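You operate a simulated robot arm through the tools that you are given. There is no shell and no other tool. Be economical: measure what you need, move in short steps, check, and stop when the job is done.

You run a simulated robot arm. Do the job below in one go: nothing can be reset, and whatever is moved stays where it is left.

JOB
Share out the labels on the top of the dining table. At the end: the blue yeast box stands where the green scoop stood; the white label marked "rice" from the top of the dining table is in the white mixing bowl; the green scoop from the top of the dining table stands where the yellow month tag stood; the yellow month tag from the top of the dining table is on the beige small board (marked "OATS"); the white label labelled "lentils" from the top of the dining table is on the silver baking tray; whatever was shut is shut again. Leave all else as you found it, and nothing knocked over.

Only the result counts: the job must be done as asked and must still hold three seconds after the hand-in. Knocking over, shifting, dropping, spilling or breaking anything else fails it.

ROBOT AND FRAMES
A 7-joint arm with a two-finger parallel gripper, fixed in place. Base frame: the origin is at the foot of the arm, x ahead of it, y to its left, z up; the work surface is at about z = 750. Readings come in mm, degrees, newtons and seconds.
With the tool pointing down near the work surface it reaches from about 200 to 680 mm from the base axis. Its first joint turns from -66.0 to 66.0 degrees. Payload 2.4 kg.
The tool frame sits at the grasp point between the pads (the TCP): z along the fingers, y along the line on which they close. The tips reach 30 mm beyond it. Largest opening 94 mm; finger width 28, thickness 10; the body of the gripper, 50 by 96 mm, starts 55 mm behind the TCP.
Orientation is that of the tool frame in the base frame, as [roll, pitch, yaw] about the fixed x, y, z axes, in that order (R = Rz(yaw) Ry(pitch) Rx(roll)). With the fingers straight down and closing along the base's y, the tool's x points along the base's -x, its y along +y and its z along -z.

CONTROLS
- The arm moves only by the tool jog_arm. Its argument "commands" is a list of rows, each an object of numbers (a shift or turn left out is 0, a gripper value left out holds the last): "x", "y", "z": the shift along the tool's x, y, z in mm; "wx", "wy", "wz": the turn, a rotation vector about the tool's x, y, z in degrees; "gripper": the opening, from 0 (shut) to 1 (fully open). In form: [{"x": .., "y": .., "z": .., "wx": .., "wy": .., "wz": .., "gripper": ..}, ...]. A call has 1 to 10 rows; each row is the pose to reach, as a shift and turn from the pose commanded when the call began, along the tool's axes at that moment. Rows are played at 5 a second. More than 50 mm and 8.6 degrees between two rows, or a gripper value outside its range, and nothing of the call is played. Where a pose cannot be reached the arm comes as near as it can. A force on the tool above 40 N (or 10 N above the force at the start of the call, whichever is more), or a blocked arm, ends the call early, and 0.2 s more pass. Each finger travels about 153 mm/s and halts on what it meets, pressing with about 25 N; the grip force reading is that of the motor and also rises with nothing between the fingers. The clock runs only during rows and for 0.2 s after the last one: add rows that repeat a pose to give the fingers time. It gives the time, the measured TCP pose, the force on the tool (base axes), the opening and the grip force at its end, in the units of the frame above (readings bear some noise), and new pictures: "views" is both (left out), scene, wrist or none.
- Cameras (640 x 400 px; columns grow to the right, rows downward): "scene" is fixed at [28.3, 470.3, 1438.1]; the picture's right is [-0.76, -0.65, 0.00], its down [-0.47, 0.55, -0.69] and it looks along [0.45, -0.53, -0.72] (base axes); focal length 278 px, centre (320, 200). "wrist" rides on the gripper at [76, 14, -102] in the tool frame; the picture's right is [-0.18, 0.98, 0.00], its down [-0.75, -0.14, -0.64] and it looks along [-0.63, -0.12, 0.77] (tool axes); focal length 243 px, centre (320, 200). There is no depth. A picture from a camera that has moved, and an enlarged one, comes with that camera's place and axes in the base frame and with its lens. The place of the scene camera against the robot may be out by one fixed shift of up to 18 mm in any direction.
- enlarge(camera, box): a new picture of the part [left, top, right, bottom] of that camera's present view, enlarged. The clock stands still meanwhile.
- job_done(): hands the job in; it is judged then, once.

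Work in short steps. Places have to be worked out from the pictures, the camera data and where the tool is seen: move nearer, look again, correct. Check each grasp and each placing, and mend what went wrong. You have 120 turns and 200 pictures in all, those below and enlarged ones among them. Open the gripper and draw the arm clear of the work before you hand the job in, unless the task says otherwise; then end with one line.

The tools are called after ">>>" as name(argument=value, ...) on one line, values as JSON. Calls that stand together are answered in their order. jog_arm: Moves the arm, as the interface text tells. Its arguments: {"type":"object","properties":{"commands":{"type":"array","items":{"type":"object","properties":{"x":{"type":"number"},"y":{"type":"number"},"z":{"type":"number"},"wx":{"type":"number"},"wy":{"type":"number"},"wz":{"type":"number"},"gripper":{"type":"number"}}}},"views":{"type":"string","enum":["both","scene","wrist","none"]}},"required":["commands"]} The other tools are called the same way: enlarge (camera, box) takes an enlarged picture of a part of a camera's view; job_done () hands the job in.

At the start:

```text
clock: 0.0
position: [412.3, -1.3, 1014.7]
tool_rot: [180.0, 0.0, 180.0]
ft_force: [-0.4, 0.0, 0.3]
opening: 94.2
grasp_force: 0.1
```

scene: 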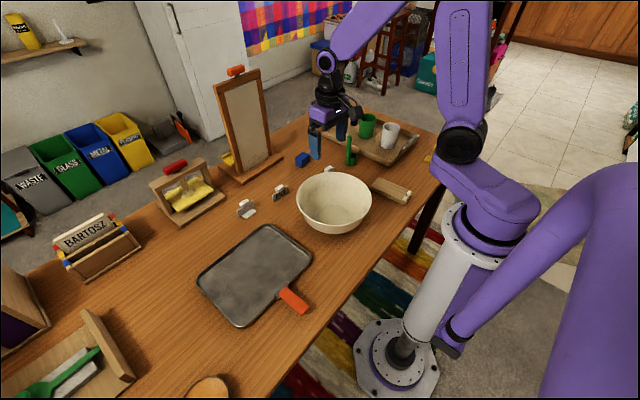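
wrist: 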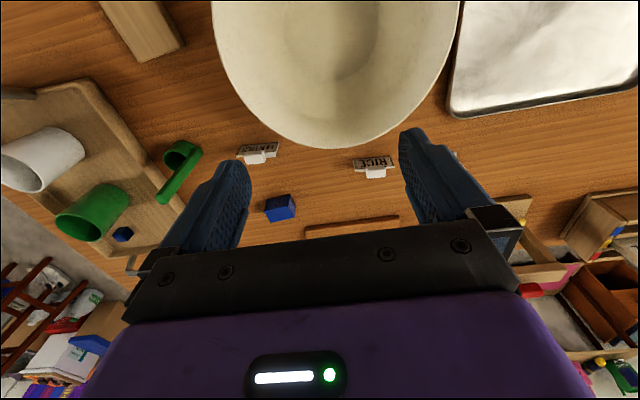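

I start by looking closely at the scene around the labels and the far objects.

>>> enlarge(camera="scene", box=[220, 100, 440, 238])

>>> enlarge(camera="scene", box=[0, 60, 300, 248])

>>> enlarge(camera="wrist", box=[100, 100, 480, 338])

>>> enlarge(camera="scene", box=[0, 212, 300, 400])

```text
2.90 times, centred on (330, 169) of scene
camera zoom: at [28.3, 470.3, 1438.1], right [-0.76, -0.65, 0.0], down [-0.47, 0.55, -0.69], along [0.45, -0.53, -0.72], focal length 806 px, centre (291, 290)
```

zoom: 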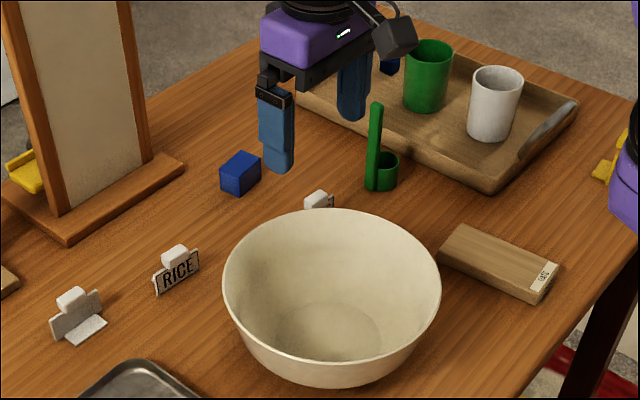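

```text
2.13 times, centred on (150, 154) of scene
camera zoom: at [28.3, 470.3, 1438.1], right [-0.76, -0.65, 0.0], down [-0.47, 0.55, -0.69], along [0.45, -0.53, -0.72], focal length 592 px, centre (682, 298)
```

zoom: 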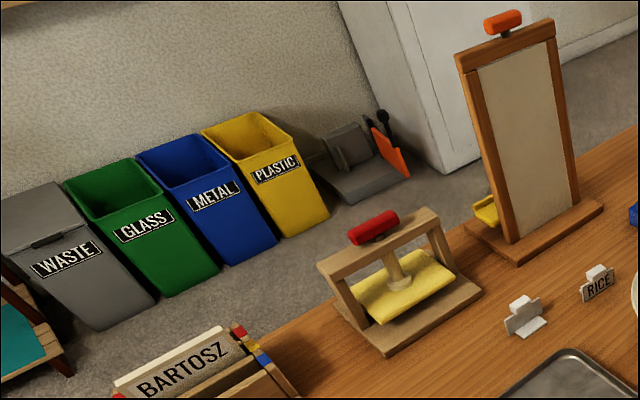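

```text
1.68 times, centred on (290, 219) of wrist
camera zoom: at [335.2, 11.9, 1116.9], right [0.18, 0.98, 0.0], down [0.75, -0.14, 0.64], along [0.63, -0.12, -0.77], focal length 408 px, centre (370, 168)
```

zoom: 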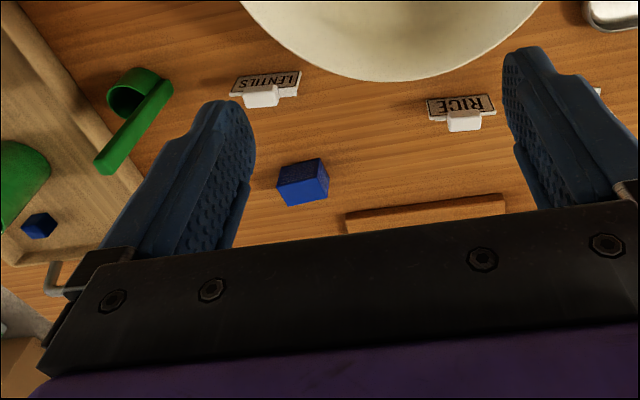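

```text
2.13 times, centred on (150, 306) of scene
camera zoom: at [28.3, 470.3, 1438.1], right [-0.76, -0.65, 0.0], down [-0.47, 0.55, -0.69], along [0.45, -0.53, -0.72], focal length 592 px, centre (682, -26)
```

zoom: 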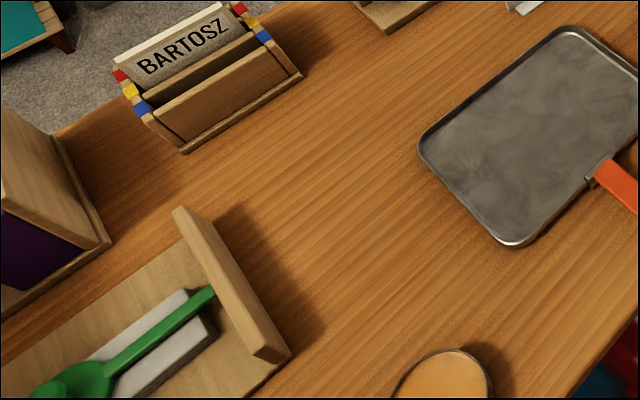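

The yellow tag is not clearly seen: something yellow sits at the table's right edge near x 275, y -480. I swing the arm over, high up, to look there.

>>> jog_arm(commands=[{"x": 24, "y": -33, "wz": 5.5}, {"x": 48, "y": -66, "wz": 11}, {"x": 72, "y": -99, "wz": 16.5}, {"x": 96, "y": -132, "wz": 22}, {"x": 120, "y": -165, "wz": 27.5}, {"x": 144, "y": -198, "wz": 33}, {"x": 168, "y": -231, "wz": 38.5}, {"x": 192, "y": -264, "wz": 44}, {"x": 212, "y": -299, "wz": 49.5}, {"x": 212, "y": -299, "wz": 49.5}])

```text
clock: 2.2
position: [199.0, -302.2, 1012.8]
tool_rot: [-180.0, -0.1, 130.5]
ft_force: [-0.1, 0.6, 0.4]
opening: 94.2
grasp_force: 0.0
camera wrist: at [160.7, -235.2, 1115.5], right [0.87, 0.5, 0.0], down [0.38, -0.67, 0.64], along [0.32, -0.56, -0.77], focal length 243 px, centre (320, 200)
```

scene: 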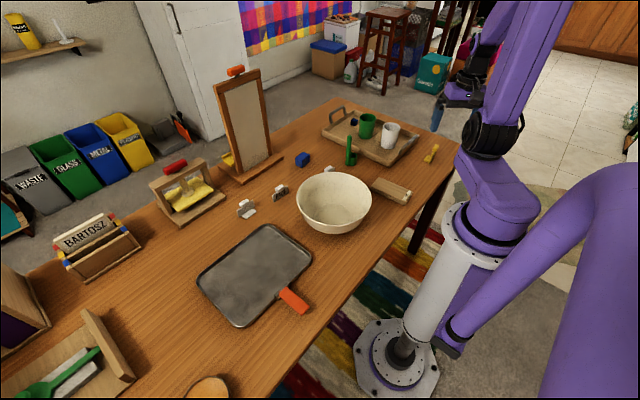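
wrist: 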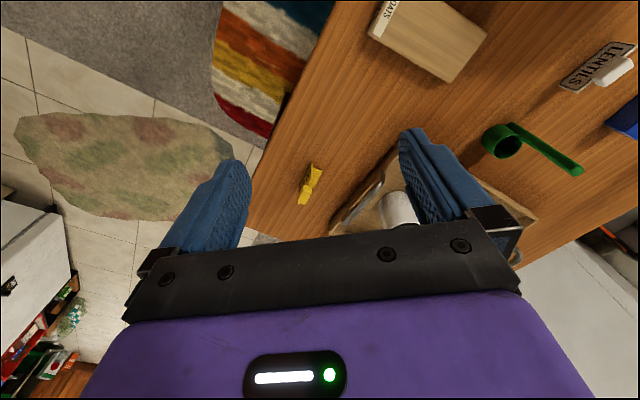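

>>> enlarge(camera="scene", box=[270, 90, 478, 220])

>>> enlarge(camera="wrist", box=[240, 100, 400, 250])

>>> enlarge(camera="wrist", box=[360, 0, 640, 175])

```text
3.08 times, centred on (374, 155) of scene
camera zoom: at [28.3, 470.3, 1438.1], right [-0.76, -0.65, 0.0], down [-0.47, 0.55, -0.69], along [0.45, -0.53, -0.72], focal length 856 px, centre (154, 338)
```

zoom: 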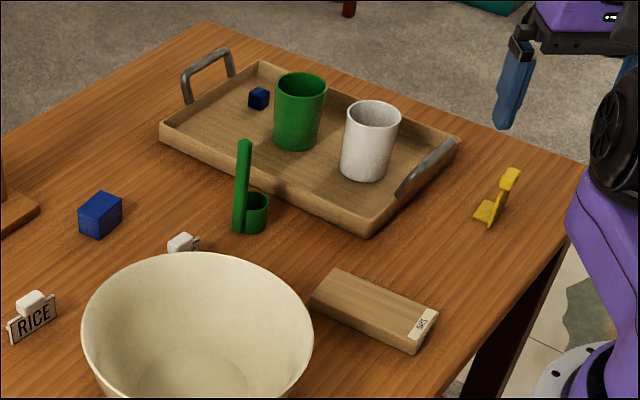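

```text
2.67 times, centred on (320, 175) of wrist
camera zoom: at [160.7, -235.2, 1115.5], right [0.87, 0.5, 0.0], down [0.38, -0.67, 0.64], along [0.32, -0.56, -0.77], focal length 647 px, centre (320, 267)
```

zoom: 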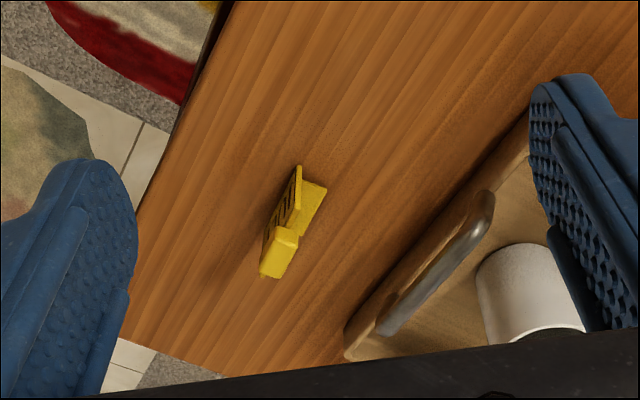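

```text
2.29 times, centred on (500, 88) of wrist
camera zoom: at [160.7, -235.2, 1115.5], right [0.87, 0.5, 0.0], down [0.38, -0.67, 0.64], along [0.32, -0.56, -0.77], focal length 555 px, centre (-91, 457)
```

zoom: 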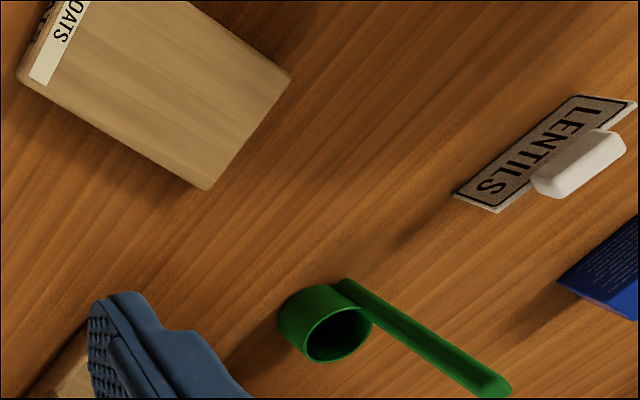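

The yellow tag stands at about (269, -455). I go to hover above it for a close look.

>>> jog_arm(commands=[{"x": -40, "y": -11, "z": 20}, {"x": -80, "y": -23, "z": 45}, {"x": -120, "y": -34, "z": 70}, {"x": -162, "y": -46, "z": 92}, {"x": -162, "y": -46, "z": 92}], views="wrist")

>>> enlarge(camera="wrist", box=[220, 80, 420, 205])

```text
clock: 3.4
position: [272.4, -453.6, 922.0]
tool_rot: [180.0, 0.0, 130.5]
ft_force: [0.3, -0.6, -0.5]
opening: 94.0
grasp_force: 0.0
camera wrist: at [232.5, -387.6, 1024.3], right [0.87, 0.5, 0.0], down [0.38, -0.66, 0.64], along [0.32, -0.56, -0.77], focal length 243 px, centre (320, 200)
```

wrist: 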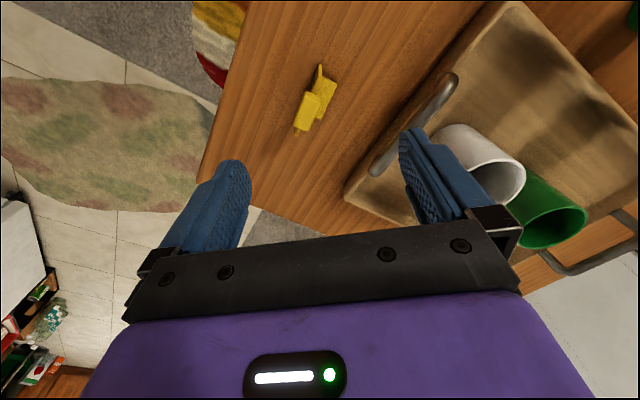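

```text
3.20 times, centred on (320, 142) of wrist
camera zoom: at [232.5, -387.6, 1024.3], right [0.87, 0.5, 0.0], down [0.38, -0.66, 0.64], along [0.32, -0.56, -0.77], focal length 776 px, centre (320, 384)
```

zoom: 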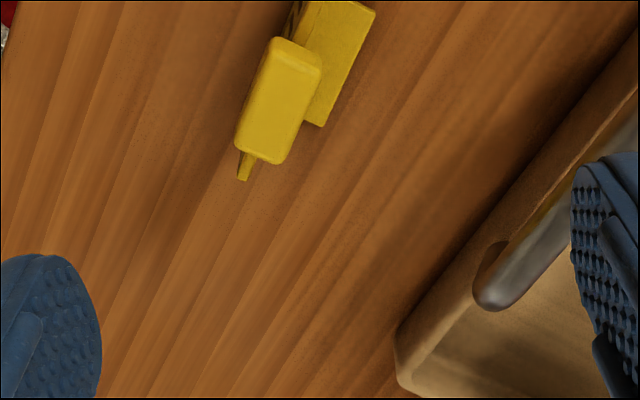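

The knob on top of the tag is at about (263, -463, 803), its long axis at about -79°. I line up above it with the fingers across it.

>>> jog_arm(commands=[{"x": 0, "y": -4, "z": 15, "wz": 8, "gripper": 0.6}, {"x": -1, "y": -8, "z": 35, "wz": 16}, {"x": -1, "y": -13, "z": 55, "wz": 24}, {"x": -1, "y": -13, "z": 70, "wz": 30}, {"x": -1, "y": -13, "z": 70, "wz": 30}], views="both")

>>> enlarge(camera="wrist", box=[220, 80, 420, 205])

```text
clock: 4.6
position: [259.9, -462.8, 851.3]
tool_rot: [-180.0, -0.1, 100.6]
ft_force: [0.5, 0.0, 0.0]
opening: 56.3
grasp_force: 0.1
camera wrist: at [261.0, -386.1, 954.3], right [1.0, 0.0, 0.0], down [0.0, -0.77, 0.64], along [0.0, -0.64, -0.77], focal length 243 px, centre (320, 200)
```

scene: 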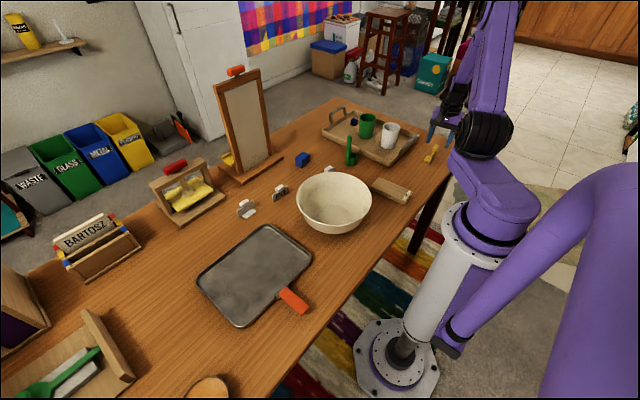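
wrist: 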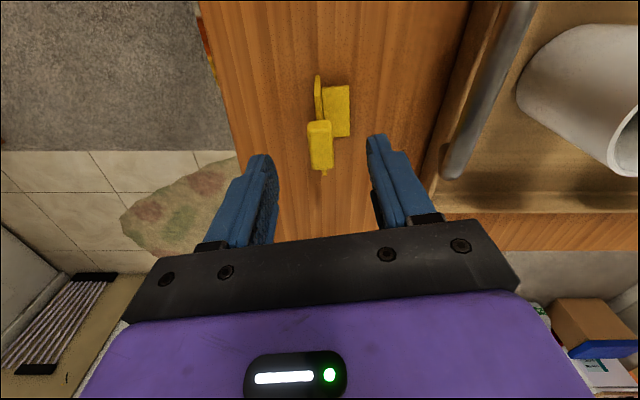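

```text
3.20 times, centred on (320, 142) of wrist
camera zoom: at [261.0, -386.1, 954.3], right [1.0, 0.0, 0.0], down [0.0, -0.77, 0.64], along [0.0, -0.64, -0.77], focal length 776 px, centre (320, 384)
```

zoom: 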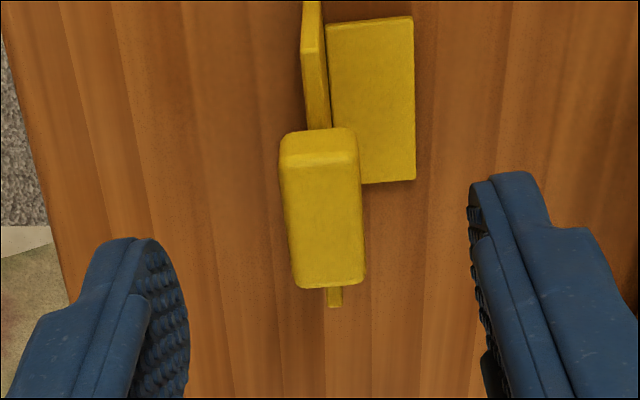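

The knob sits between the fingers but is turned about 6° more; I correct that and go down with the TCP at knob height (about z 795).

>>> jog_arm(commands=[{"x": -4, "y": 1, "z": 0, "wz": 6}, {"x": -4, "y": 1, "z": 30, "wz": 6}, {"x": -4, "y": 1, "z": 57, "wz": 6}, {"x": -4, "y": 1, "z": 57, "wz": 6}], views="wrist")

>>> enlarge(camera="wrist", box=[200, 80, 440, 230])

```text
clock: 5.6
position: [261.7, -467.7, 793.8]
tool_rot: [-180.0, 0.1, 94.5]
ft_force: [0.4, 0.3, 0.2]
opening: 56.3
grasp_force: 0.1
camera wrist: at [270.0, -391.4, 896.9], right [0.99, -0.11, 0.0], down [-0.08, -0.76, 0.64], along [-0.07, -0.64, -0.77], focal length 243 px, centre (320, 200)
```

wrist: 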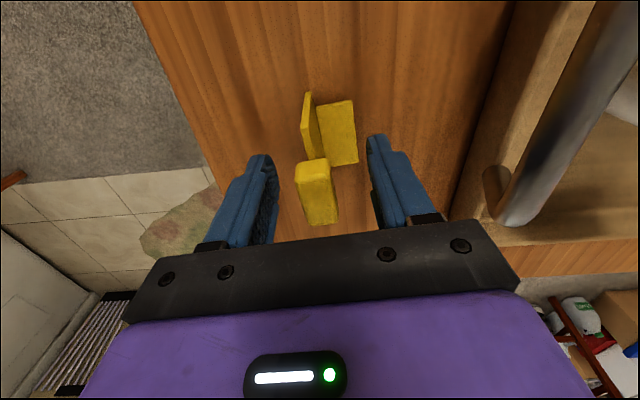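

```text
2.67 times, centred on (320, 155) of wrist
camera zoom: at [270.0, -391.4, 896.9], right [0.99, -0.11, 0.0], down [-0.08, -0.76, 0.64], along [-0.07, -0.64, -0.77], focal length 647 px, centre (320, 320)
```

zoom: 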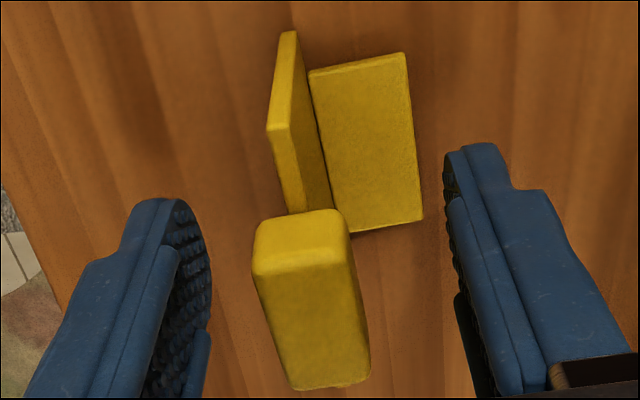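

Aligned: the knob is centred on the TCP. Closing the gripper.

>>> jog_arm(commands=[{"gripper": 0.4}, {"gripper": 0.1}, {"gripper": 0.0}, {"gripper": 0.0}], views="wrist")

```text
clock: 6.6
position: [262.1, -468.0, 795.3]
tool_rot: [-179.9, -0.1, 94.6]
ft_force: [-0.7, 0.5, -0.4]
opening: 19.0
grasp_force: 25.0
camera wrist: at [270.0, -391.2, 897.1], right [0.99, -0.11, 0.0], down [-0.08, -0.76, 0.64], along [-0.07, -0.64, -0.77], focal length 243 px, centre (320, 200)
```

wrist: 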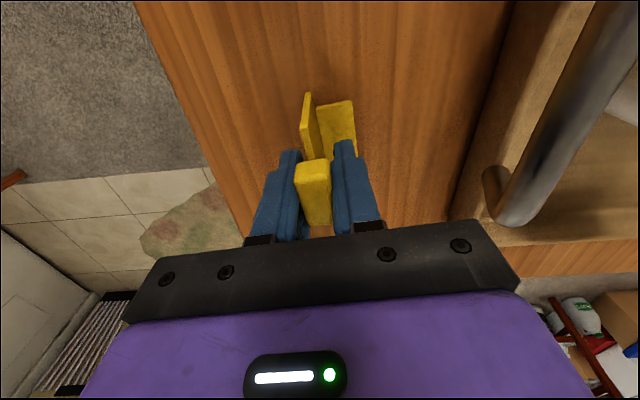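

Grip is firm at 19 mm on the knob. I lift straight up, then carry it toward the OATS board while turning.

>>> jog_arm(commands=[{"z": -35}, {"z": -75}, {"z": -105}, {"x": 30, "y": 8, "z": -115, "wz": -8}, {"x": 66, "y": 15, "z": -115, "wz": -16}, {"x": 102, "y": 22, "z": -115, "wz": -24}, {"x": 138, "y": 30, "z": -115, "wz": -32}, {"x": 174, "y": 38, "z": -115, "wz": -40}, {"x": 210, "y": 45, "z": -115, "wz": -48}, {"x": 210, "y": 45, "z": -115, "wz": -48}], views="both")

```text
clock: 8.8
position: [291.9, -254.7, 909.6]
tool_rot: [180.0, 0.0, 142.6]
ft_force: [0.3, -0.4, 0.2]
opening: 18.9
grasp_force: 25.0
camera wrist: at [239.7, -197.9, 1011.3], right [0.74, 0.67, 0.0], down [0.51, -0.57, 0.64], along [0.43, -0.48, -0.77], focal length 243 px, centre (320, 200)
```

scene: 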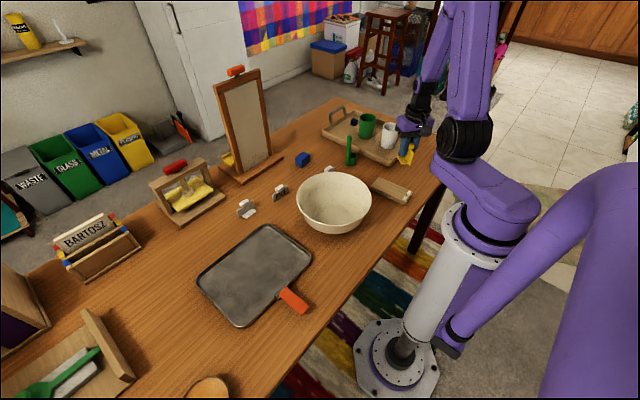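
wrist: 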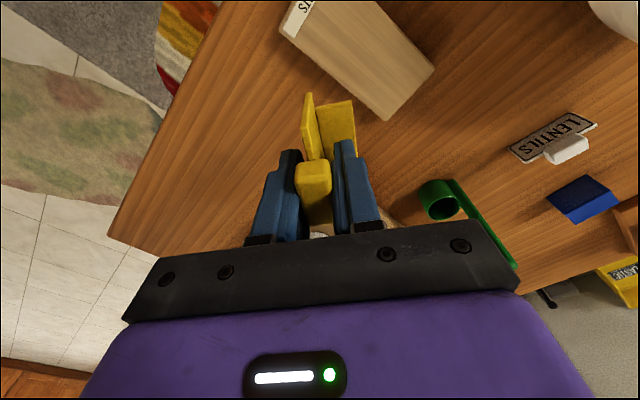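

The board's top spans about x 229–354, y -237 to -167, tilted about 5°. I finish the turn and hover over its middle.

>>> jog_arm(commands=[{"x": 4, "y": 7, "wz": -8}, {"x": 9, "y": 15, "wz": -16}, {"x": 14, "y": 23, "wz": -24}, {"x": 19, "y": 31, "wz": -32}, {"x": 23, "y": 38.5, "wz": -40}, {"x": 23, "y": 38.5, "z": 30, "wz": -42.4}, {"x": 23, "y": 38.5, "z": 60, "wz": -42.4}, {"x": 23, "y": 38.5, "z": 60, "wz": -42.4}], views="both")

>>> enlarge(camera="scene", box=[330, 100, 470, 220])

>>> enlarge(camera="wrist", box=[200, 50, 440, 200])

```text
clock: 10.6
position: [295.6, -208.4, 851.3]
tool_rot: [-179.9, 0.1, -175.0]
ft_force: [-0.2, -0.3, 0.4]
opening: 19.2
grasp_force: 24.6
camera wrist: at [218.2, -202.6, 953.1], right [0.1, 1.0, 0.0], down [0.76, -0.08, 0.64], along [0.64, -0.06, -0.77], focal length 243 px, centre (320, 200)
```

scene: 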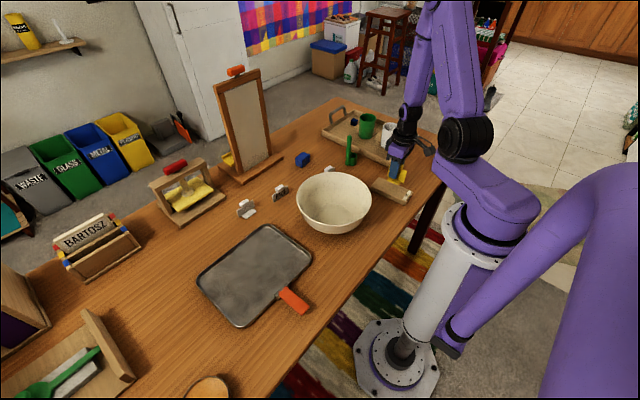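
wrist: 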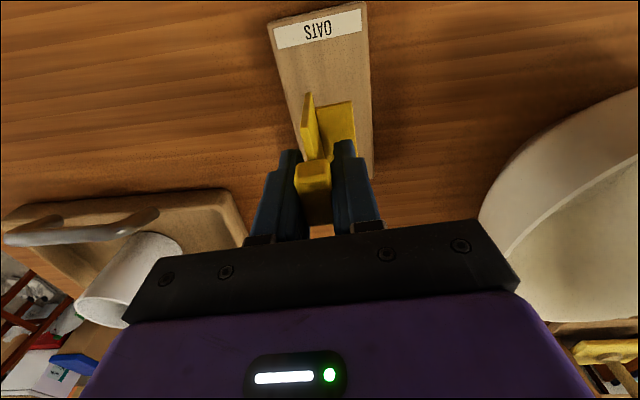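

```text
3.33 times, centred on (400, 160) of scene
camera zoom: at [28.3, 470.3, 1438.1], right [-0.76, -0.65, 0.0], down [-0.47, 0.55, -0.69], along [0.45, -0.53, -0.72], focal length 927 px, centre (53, 333)
```

zoom: 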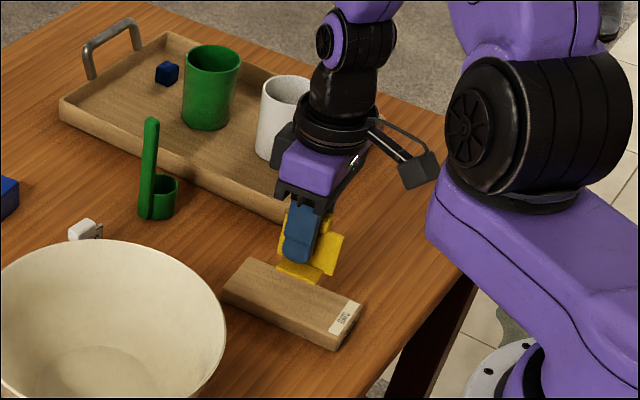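

```text
2.67 times, centred on (320, 125) of wrist
camera zoom: at [218.2, -202.6, 953.1], right [0.1, 1.0, 0.0], down [0.76, -0.08, 0.64], along [0.64, -0.06, -0.77], focal length 647 px, centre (320, 400)
```

zoom: 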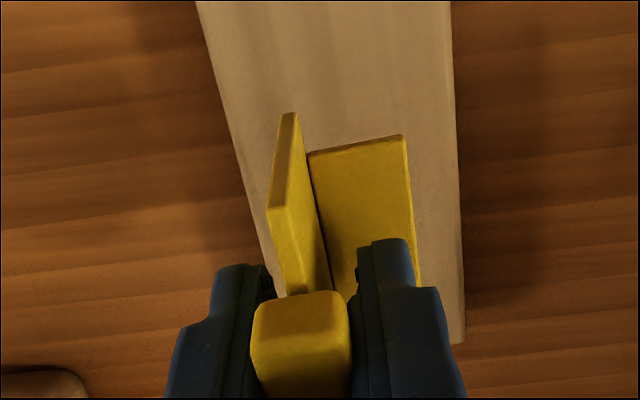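

Tag is well over the board. I lower it slowly and watch the force.

>>> jog_arm(commands=[{"z": 15}, {"z": 22}, {"z": 25}, {"z": 25}], views="scene")

>>> enlarge(camera="scene", box=[360, 140, 430, 210])

```text
clock: 11.6
position: [295.2, -210.1, 825.7]
tool_rot: [179.9, 0.0, -175.1]
ft_force: [-0.1, -0.3, -0.1]
opening: 19.1
grasp_force: 25.3
```

scene: 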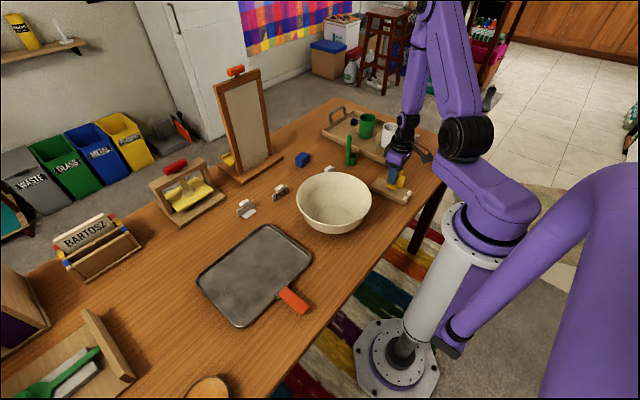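

```text
5.71 times, centred on (395, 175) of scene
camera zoom: at [28.3, 470.3, 1438.1], right [-0.76, -0.65, 0.0], down [-0.47, 0.55, -0.69], along [0.45, -0.53, -0.72], focal length 1589 px, centre (-109, 343)
```

zoom: 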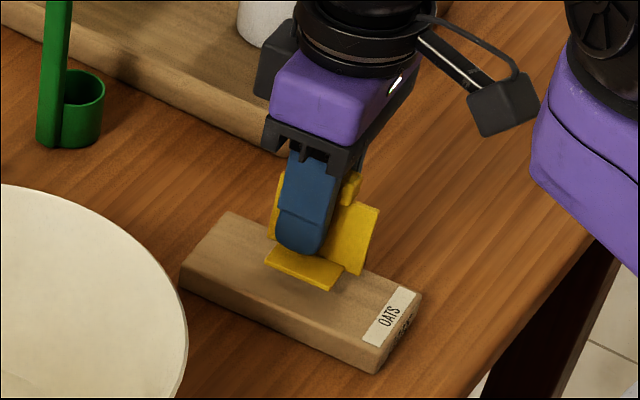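

No contact yet; lowering further in 1.5 mm steps.

>>> jog_arm(commands=[{"z": 1.5}, {"z": 3}, {"z": 4.5}, {"z": 4.5}], views="none")

>>> enlarge(camera="scene", box=[360, 140, 430, 210])

```text
clock: 12.6
position: [295.4, -210.4, 821.0]
tool_rot: [180.0, 0.0, -175.1]
ft_force: [0.7, -0.9, -0.3]
opening: 18.8
grasp_force: 25.1
```

```text
5.71 times, centred on (395, 175) of scene
camera zoom: at [28.3, 470.3, 1438.1], right [-0.76, -0.65, 0.0], down [-0.47, 0.55, -0.69], along [0.45, -0.53, -0.72], focal length 1589 px, centre (-109, 343)
```

zoom: 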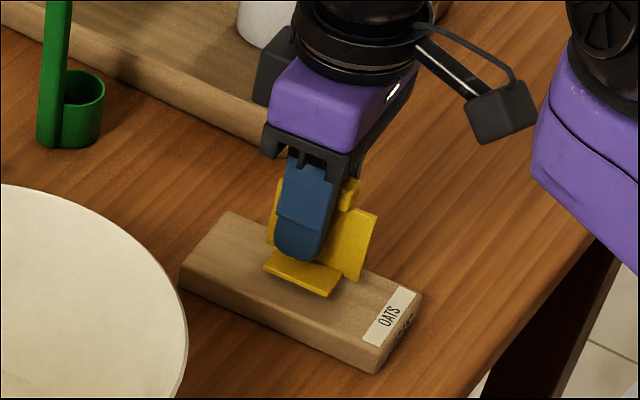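

Still just clear; continuing.

>>> jog_arm(commands=[{"z": 1}, {"z": 2}, {"z": 3}, {"z": 3}], views="none")

>>> enlarge(camera="scene", box=[360, 140, 430, 210])

```text
clock: 13.6
position: [296.3, -210.0, 816.9]
tool_rot: [-180.0, 0.0, -175.2]
ft_force: [0.2, 0.5, 0.5]
opening: 18.7
grasp_force: 25.5
```

```text
5.71 times, centred on (395, 175) of scene
camera zoom: at [28.3, 470.3, 1438.1], right [-0.76, -0.65, 0.0], down [-0.47, 0.55, -0.69], along [0.45, -0.53, -0.72], focal length 1589 px, centre (-109, 343)
```

zoom: 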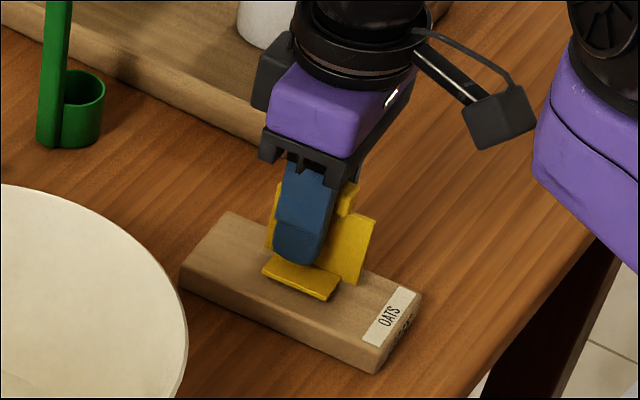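

Nearly on the board. A few more millimetres.

>>> jog_arm(commands=[{"z": 1}, {"z": 2}, {"z": 2}], views="none")

```text
clock: 14.4
position: [296.5, -208.7, 815.9]
tool_rot: [180.0, 0.0, -175.0]
ft_force: [0.9, -0.1, 0.3]
opening: 18.8
grasp_force: 25.4
```

>>> jog_arm(commands=[{"z": 1}, {"z": 2}, {"z": 2}], views="none")

>>> enlarge(camera="scene", box=[375, 160, 415, 200])

```text
clock: 15.2
position: [295.2, -208.8, 814.2]
tool_rot: [180.0, 0.0, -175.1]
ft_force: [-1.0, -0.1, 23.8]
opening: 19.0
grasp_force: 25.7
```

```text
10.00 times, centred on (395, 180) of scene
camera zoom: at [28.1, 470.4, 1438.1], right [-0.76, -0.65, 0.0], down [-0.47, 0.55, -0.69], along [0.45, -0.53, -0.72], focal length 2781 px, centre (-430, 400)
```

zoom: 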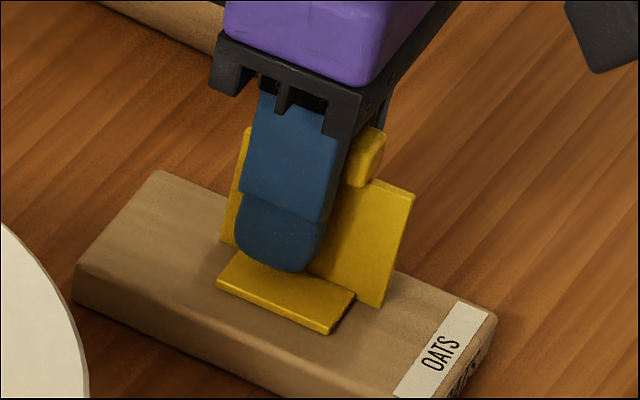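

Contact (24 N). I back off 1 mm, open, and rise clear.

>>> jog_arm(commands=[{"z": -1}, {"z": -1, "gripper": 0.4}, {"z": -1, "gripper": 0.5}, {"z": -1, "gripper": 0.5}, {"z": -35, "gripper": 0.5}, {"z": -75, "gripper": 0.5}, {"z": -110, "gripper": 0.5}, {"z": -110, "gripper": 0.5}], views="both")

>>> enlarge(camera="scene", box=[320, 120, 430, 210])

```text
clock: 17.0
position: [297.9, -209.3, 925.3]
tool_rot: [180.0, -0.1, -175.0]
ft_force: [-0.9, 0.6, -0.3]
opening: 47.0
grasp_force: 0.0
camera wrist: at [220.2, -202.3, 1026.9], right [0.1, 1.0, 0.0], down [0.76, -0.08, 0.64], along [0.64, -0.06, -0.77], focal length 243 px, centre (320, 200)
```

scene: 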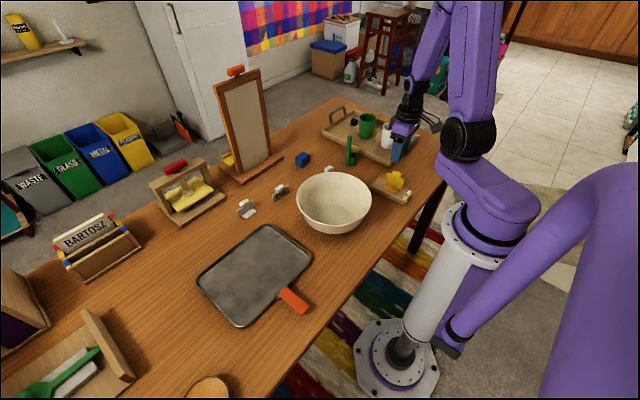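
wrist: 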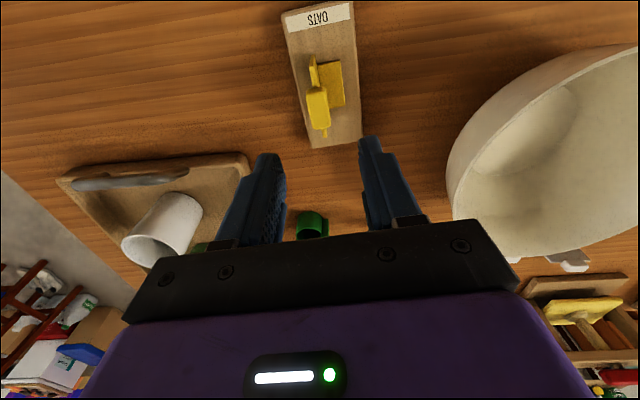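

```text
4.44 times, centred on (375, 165) of scene
camera zoom: at [28.3, 470.3, 1438.1], right [-0.76, -0.65, 0.0], down [-0.47, 0.55, -0.69], along [0.45, -0.53, -0.72], focal length 1236 px, centre (76, 356)
```

zoom: 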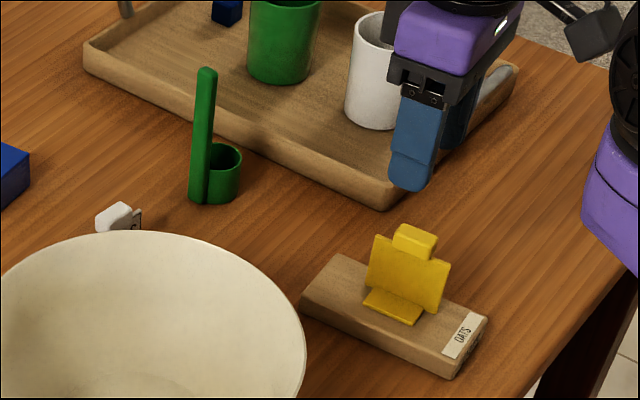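

The tag stands properly on the board. Next the green scoop: I move up and toward it for a good look (its handle is tall).

>>> jog_arm(commands=[{"z": -40}, {"x": -10, "z": -80}, {"x": -50, "y": -12, "z": -85}, {"x": -90, "y": -24, "z": -85}, {"x": -129, "y": -37, "z": -85}, {"x": -129, "y": -37, "z": -85}], views="wrist")

>>> enlarge(camera="wrist", box=[220, 80, 420, 205])

```text
clock: 18.4
position: [428.7, -237.2, 1009.2]
tool_rot: [180.0, 0.1, -175.1]
ft_force: [0.4, 0.6, -0.4]
opening: 47.2
grasp_force: 0.1
camera wrist: at [350.7, -230.1, 1112.0], right [0.1, 1.0, 0.0], down [0.76, -0.08, 0.64], along [0.64, -0.06, -0.77], focal length 243 px, centre (320, 200)
```

wrist: 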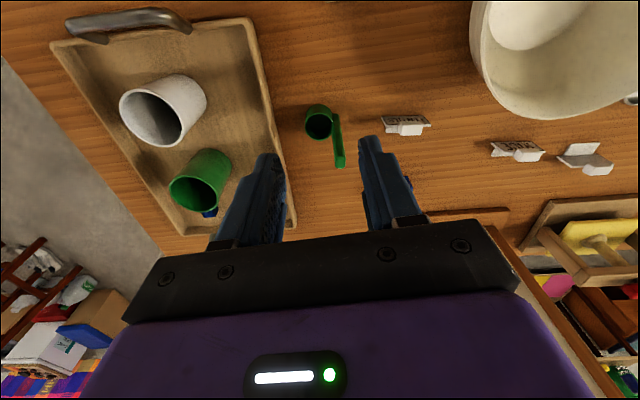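

```text
3.20 times, centred on (320, 142) of wrist
camera zoom: at [350.7, -230.1, 1112.0], right [0.1, 1.0, 0.0], down [0.76, -0.08, 0.64], along [0.64, -0.06, -0.77], focal length 776 px, centre (320, 384)
```

zoom: 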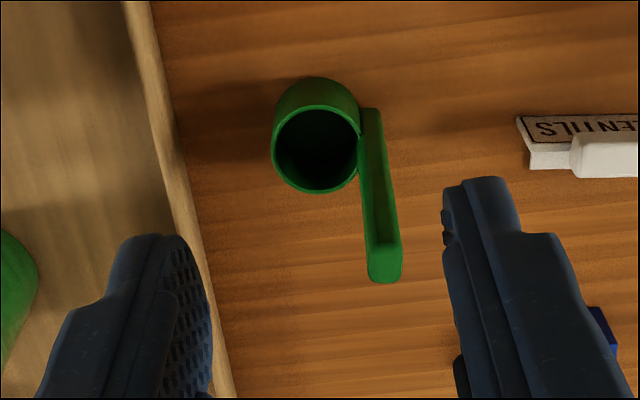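

The scoop's handle is vertical near (488, -219), top at about z 888; the cup centre is near (488, -243). I come closer above the handle.

>>> jog_arm(commands=[{"x": -28, "y": 6, "z": 20, "wz": 2.5}, {"x": -56, "y": 12, "z": 45, "wz": 5}, {"x": -56, "y": 12, "z": 68, "wz": 5}, {"x": -56, "y": 12, "z": 68, "wz": 5}], views="wrist")

>>> enlarge(camera="wrist", box=[220, 80, 420, 205])

```text
clock: 19.4
position: [480.7, -220.3, 939.7]
tool_rot: [180.0, 0.0, 179.9]
ft_force: [-0.3, 0.1, 0.6]
opening: 47.2
grasp_force: 0.0
camera wrist: at [404.1, -206.2, 1043.1], right [0.19, 0.98, 0.0], down [0.75, -0.14, 0.64], along [0.63, -0.12, -0.77], focal length 243 px, centre (320, 200)
```

wrist: 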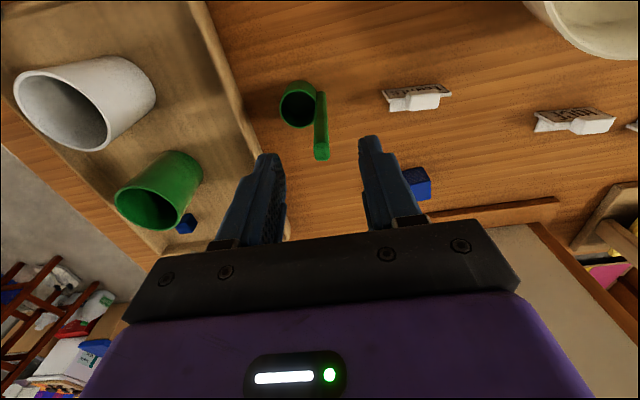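

```text
3.20 times, centred on (320, 142) of wrist
camera zoom: at [404.1, -206.2, 1043.1], right [0.19, 0.98, 0.0], down [0.75, -0.14, 0.64], along [0.63, -0.12, -0.77], focal length 776 px, centre (320, 384)
```

zoom: 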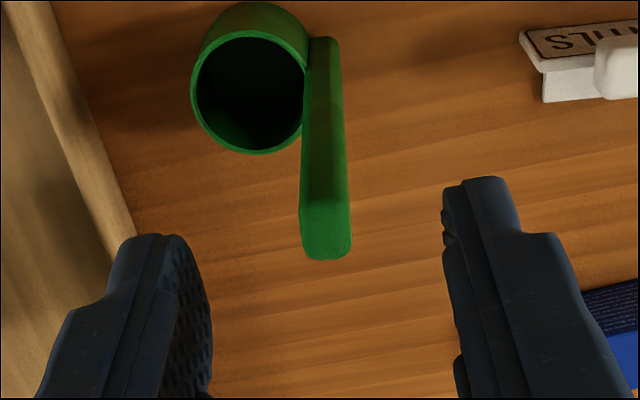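

Handle top is centred near (487, -221), about 11 mm wide across y. I shift 6 mm forward, turn 5° and lower the TCP to z ≈ 857.

>>> jog_arm(commands=[{"x": -6, "y": -0.5, "wz": 5}, {"x": -6, "y": -0.5, "z": 30, "wz": 5}, {"x": -6, "y": -0.5, "z": 60, "wz": 5}, {"x": -6, "y": -0.5, "z": 83, "wz": 5}, {"x": -6, "y": -0.5, "z": 83, "wz": 5}], views="both")

>>> enlarge(camera="wrist", box=[200, 80, 440, 230])

```text
clock: 20.6
position: [487.3, -219.0, 858.4]
tool_rot: [180.0, 0.0, 174.8]
ft_force: [0.2, 0.1, -0.3]
opening: 46.9
grasp_force: 0.0
camera wrist: at [412.4, -199.1, 960.3], right [0.27, 0.96, 0.0], down [0.74, -0.21, 0.64], along [0.62, -0.17, -0.77], focal length 243 px, centre (320, 200)
```

scene: 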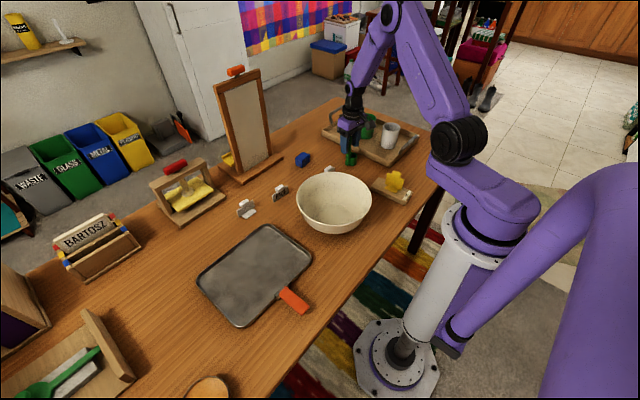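
wrist: 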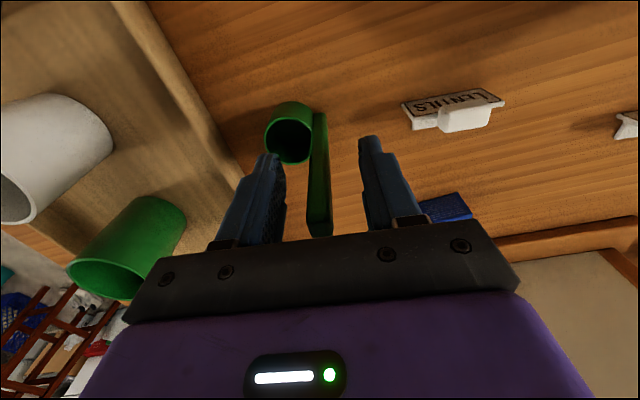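

```text
2.67 times, centred on (320, 155) of wrist
camera zoom: at [412.4, -199.1, 960.3], right [0.27, 0.96, 0.0], down [0.74, -0.21, 0.64], along [0.62, -0.17, -0.77], focal length 647 px, centre (320, 320)
```

zoom: 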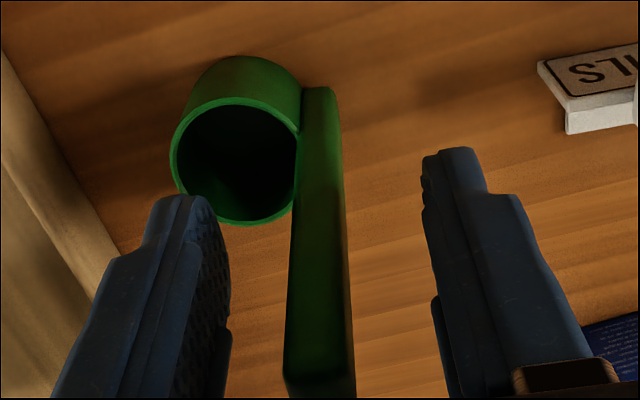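

Well aligned around the handle. Closing.

>>> jog_arm(commands=[{"gripper": 0.3}, {"gripper": 0.15}, {"gripper": 0.0}, {"gripper": 0.0}], views="wrist")

```text
clock: 21.6
position: [487.2, -219.2, 859.1]
tool_rot: [-180.0, -0.1, 174.9]
ft_force: [-0.3, 0.0, -0.4]
opening: 15.1
grasp_force: 25.1
camera wrist: at [412.4, -199.1, 960.5], right [0.27, 0.96, 0.0], down [0.74, -0.21, 0.64], along [0.62, -0.17, -0.77], focal length 243 px, centre (320, 200)
```

wrist: 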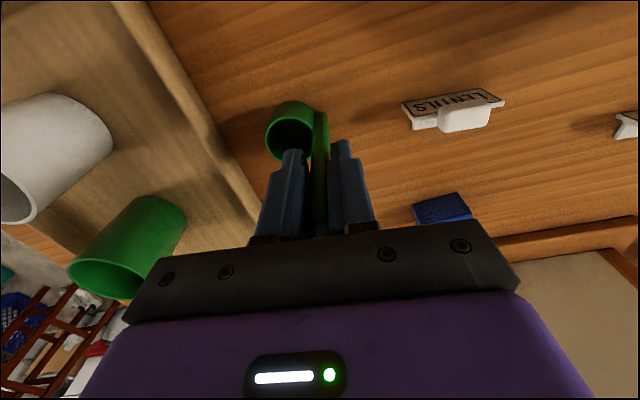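

Holding the handle (15 mm). Lifting straight up by 140 mm.

>>> jog_arm(commands=[{"z": -20}, {"z": -60}, {"z": -100}, {"z": -145}, {"z": -145}], views="both")

```text
clock: 22.8
position: [489.4, -217.6, 1003.4]
tool_rot: [-180.0, 0.0, 174.9]
ft_force: [0.2, 0.1, 0.1]
opening: 15.1
grasp_force: 24.9
camera wrist: at [413.9, -198.8, 1105.6], right [0.27, 0.96, 0.0], down [0.74, -0.21, 0.64], along [0.62, -0.17, -0.77], focal length 243 px, centre (320, 200)
```

scene: 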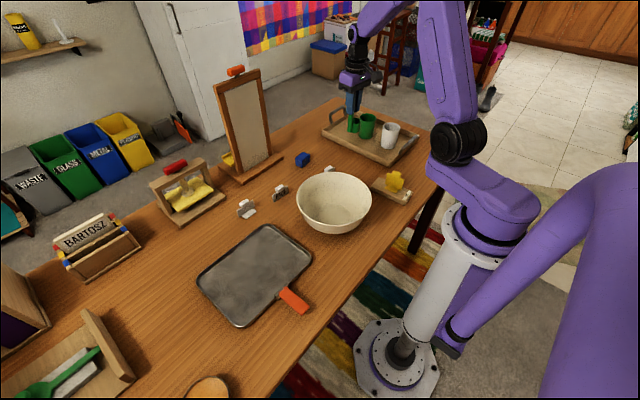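
wrist: 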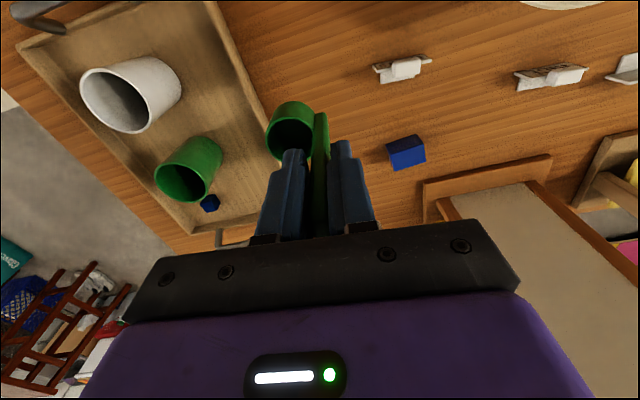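

Lifted cleanly. Now carry it to above the tag's old place, turning with the arm.

>>> jog_arm(commands=[{"x": 35, "y": -15, "wz": 4}, {"x": 70, "y": -40, "wz": 9}, {"x": 100, "y": -75, "wz": 14}, {"x": 125, "y": -110, "wz": 19}, {"x": 148, "y": -145, "wz": 24}, {"x": 168, "y": -180, "wz": 29}, {"x": 182, "y": -215, "wz": 33}, {"x": 191, "y": -247, "wz": 36}, {"x": 191, "y": -247, "z": 30, "wz": 36}, {"x": 191, "y": -247, "z": 60, "wz": 36}], views="both")

```text
clock: 25.0
position: [277.1, -447.3, 942.7]
tool_rot: [-179.9, 0.0, 139.0]
ft_force: [0.4, 0.8, 0.3]
opening: 15.3
grasp_force: 25.5
camera wrist: at [228.5, -387.7, 1044.9], right [0.78, 0.62, 0.0], down [0.47, -0.6, 0.64], along [0.4, -0.5, -0.77], focal length 243 px, centre (320, 200)
```

scene: 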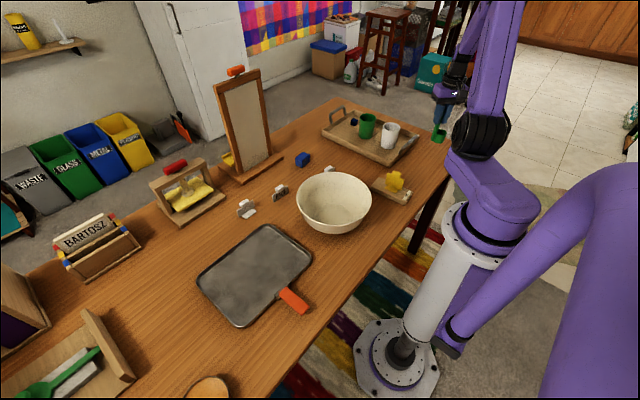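
wrist: 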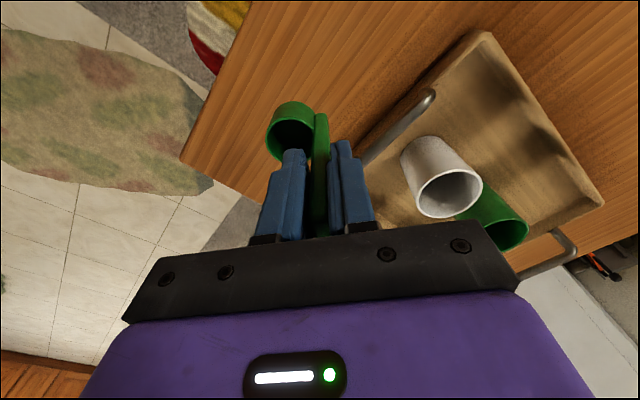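

In place above the spot. Lowering to just above the table.

>>> jog_arm(commands=[{"z": 30}, {"z": 60}, {"z": 76}, {"z": 80}, {"z": 80}], views="both")

>>> enlarge(camera="scene", box=[390, 100, 480, 190])

```text
clock: 26.2
position: [276.6, -447.8, 861.2]
tool_rot: [-180.0, 0.0, 138.8]
ft_force: [0.1, 0.1, 0.5]
opening: 15.2
grasp_force: 24.9
camera wrist: at [229.1, -388.1, 964.2], right [0.78, 0.62, 0.0], down [0.48, -0.6, 0.64], along [0.4, -0.5, -0.77], focal length 243 px, centre (320, 200)
```

scene: 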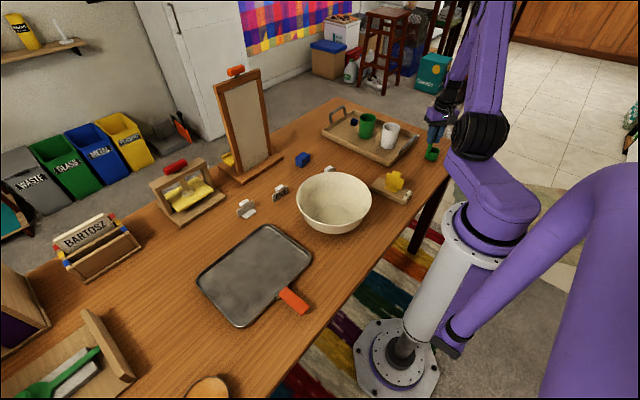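
wrist: 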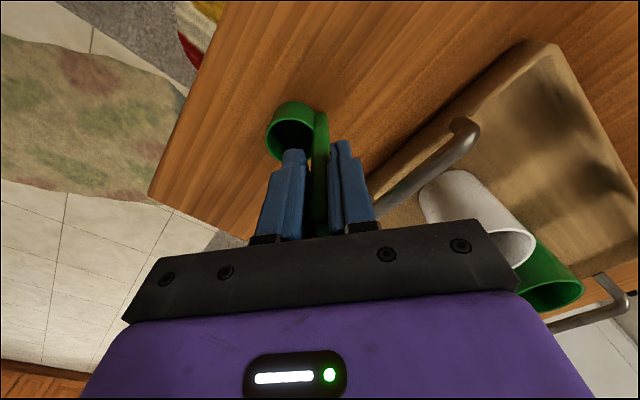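

```text
4.44 times, centred on (435, 145) of scene
camera zoom: at [28.3, 470.3, 1438.1], right [-0.76, -0.65, 0.0], down [-0.47, 0.55, -0.69], along [0.45, -0.53, -0.72], focal length 1236 px, centre (-191, 444)
```

zoom: 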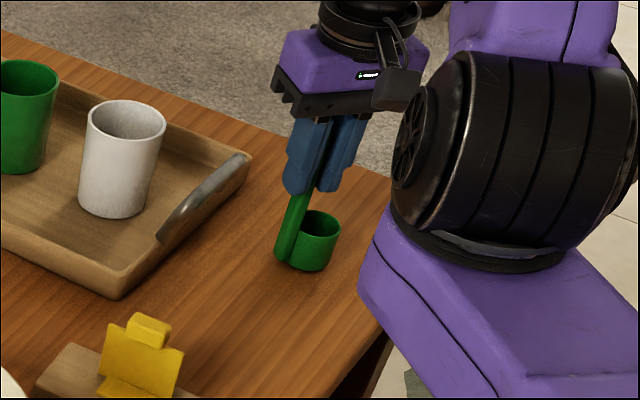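

The spot matches the tag's old place (scene pixel about (430,159)). Lowering to contact.

>>> jog_arm(commands=[{"z": 1}, {"z": 2}, {"z": 2}], views="none")

>>> jog_arm(commands=[{"z": 1}, {"z": 1}], views="none")

```text
clock: 27.0
position: [276.0, -448.3, 859.5]
tool_rot: [-179.9, -0.1, 139.0]
ft_force: [0.0, -0.6, 0.2]
opening: 15.5
grasp_force: 24.4
```

```text
clock: 27.6
position: [277.2, -448.2, 858.1]
tool_rot: [180.0, 0.0, 139.0]
ft_force: [0.7, -0.2, -1.1]
opening: 15.1
grasp_force: 25.0
```

No contact yet; continuing by single millimetres.

>>> jog_arm(commands=[{"z": 1}, {"z": 1}], views="none")

>>> jog_arm(commands=[{"z": 0.7}, {"z": 0.7}], views="none")

```text
clock: 28.2
position: [276.8, -447.6, 858.2]
tool_rot: [179.9, -0.1, 138.9]
ft_force: [0.3, 0.0, -0.6]
opening: 15.5
grasp_force: 25.1
```

```text
clock: 28.8
position: [276.6, -447.2, 858.6]
tool_rot: [179.9, 0.1, 138.9]
ft_force: [0.4, 2.1, 5.3]
opening: 15.2
grasp_force: 25.0
```

Light contact (5 N). I open a little and check that it stands before rising.

>>> jog_arm(commands=[{"gripper": 0.25}, {"gripper": 0.4}, {"gripper": 0.5}, {"gripper": 0.5}], views="wrist")

```text
clock: 29.8
position: [276.0, -447.6, 856.7]
tool_rot: [-180.0, 0.0, 138.9]
ft_force: [-0.4, 0.1, 1.5]
opening: 46.7
grasp_force: 0.2
camera wrist: at [228.1, -387.5, 960.3], right [0.78, 0.62, 0.0], down [0.48, -0.6, 0.64], along [0.4, -0.5, -0.77], focal length 243 px, centre (320, 200)
```

wrist: 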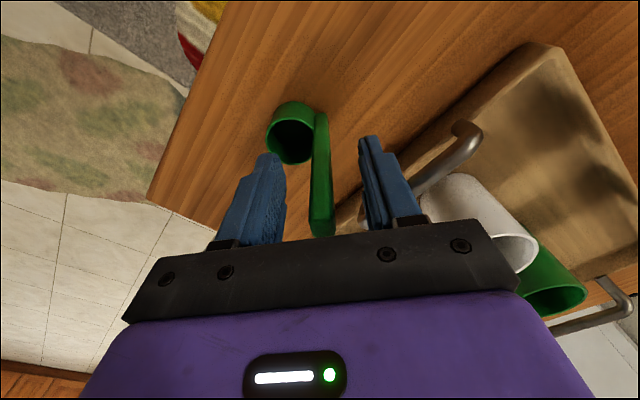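

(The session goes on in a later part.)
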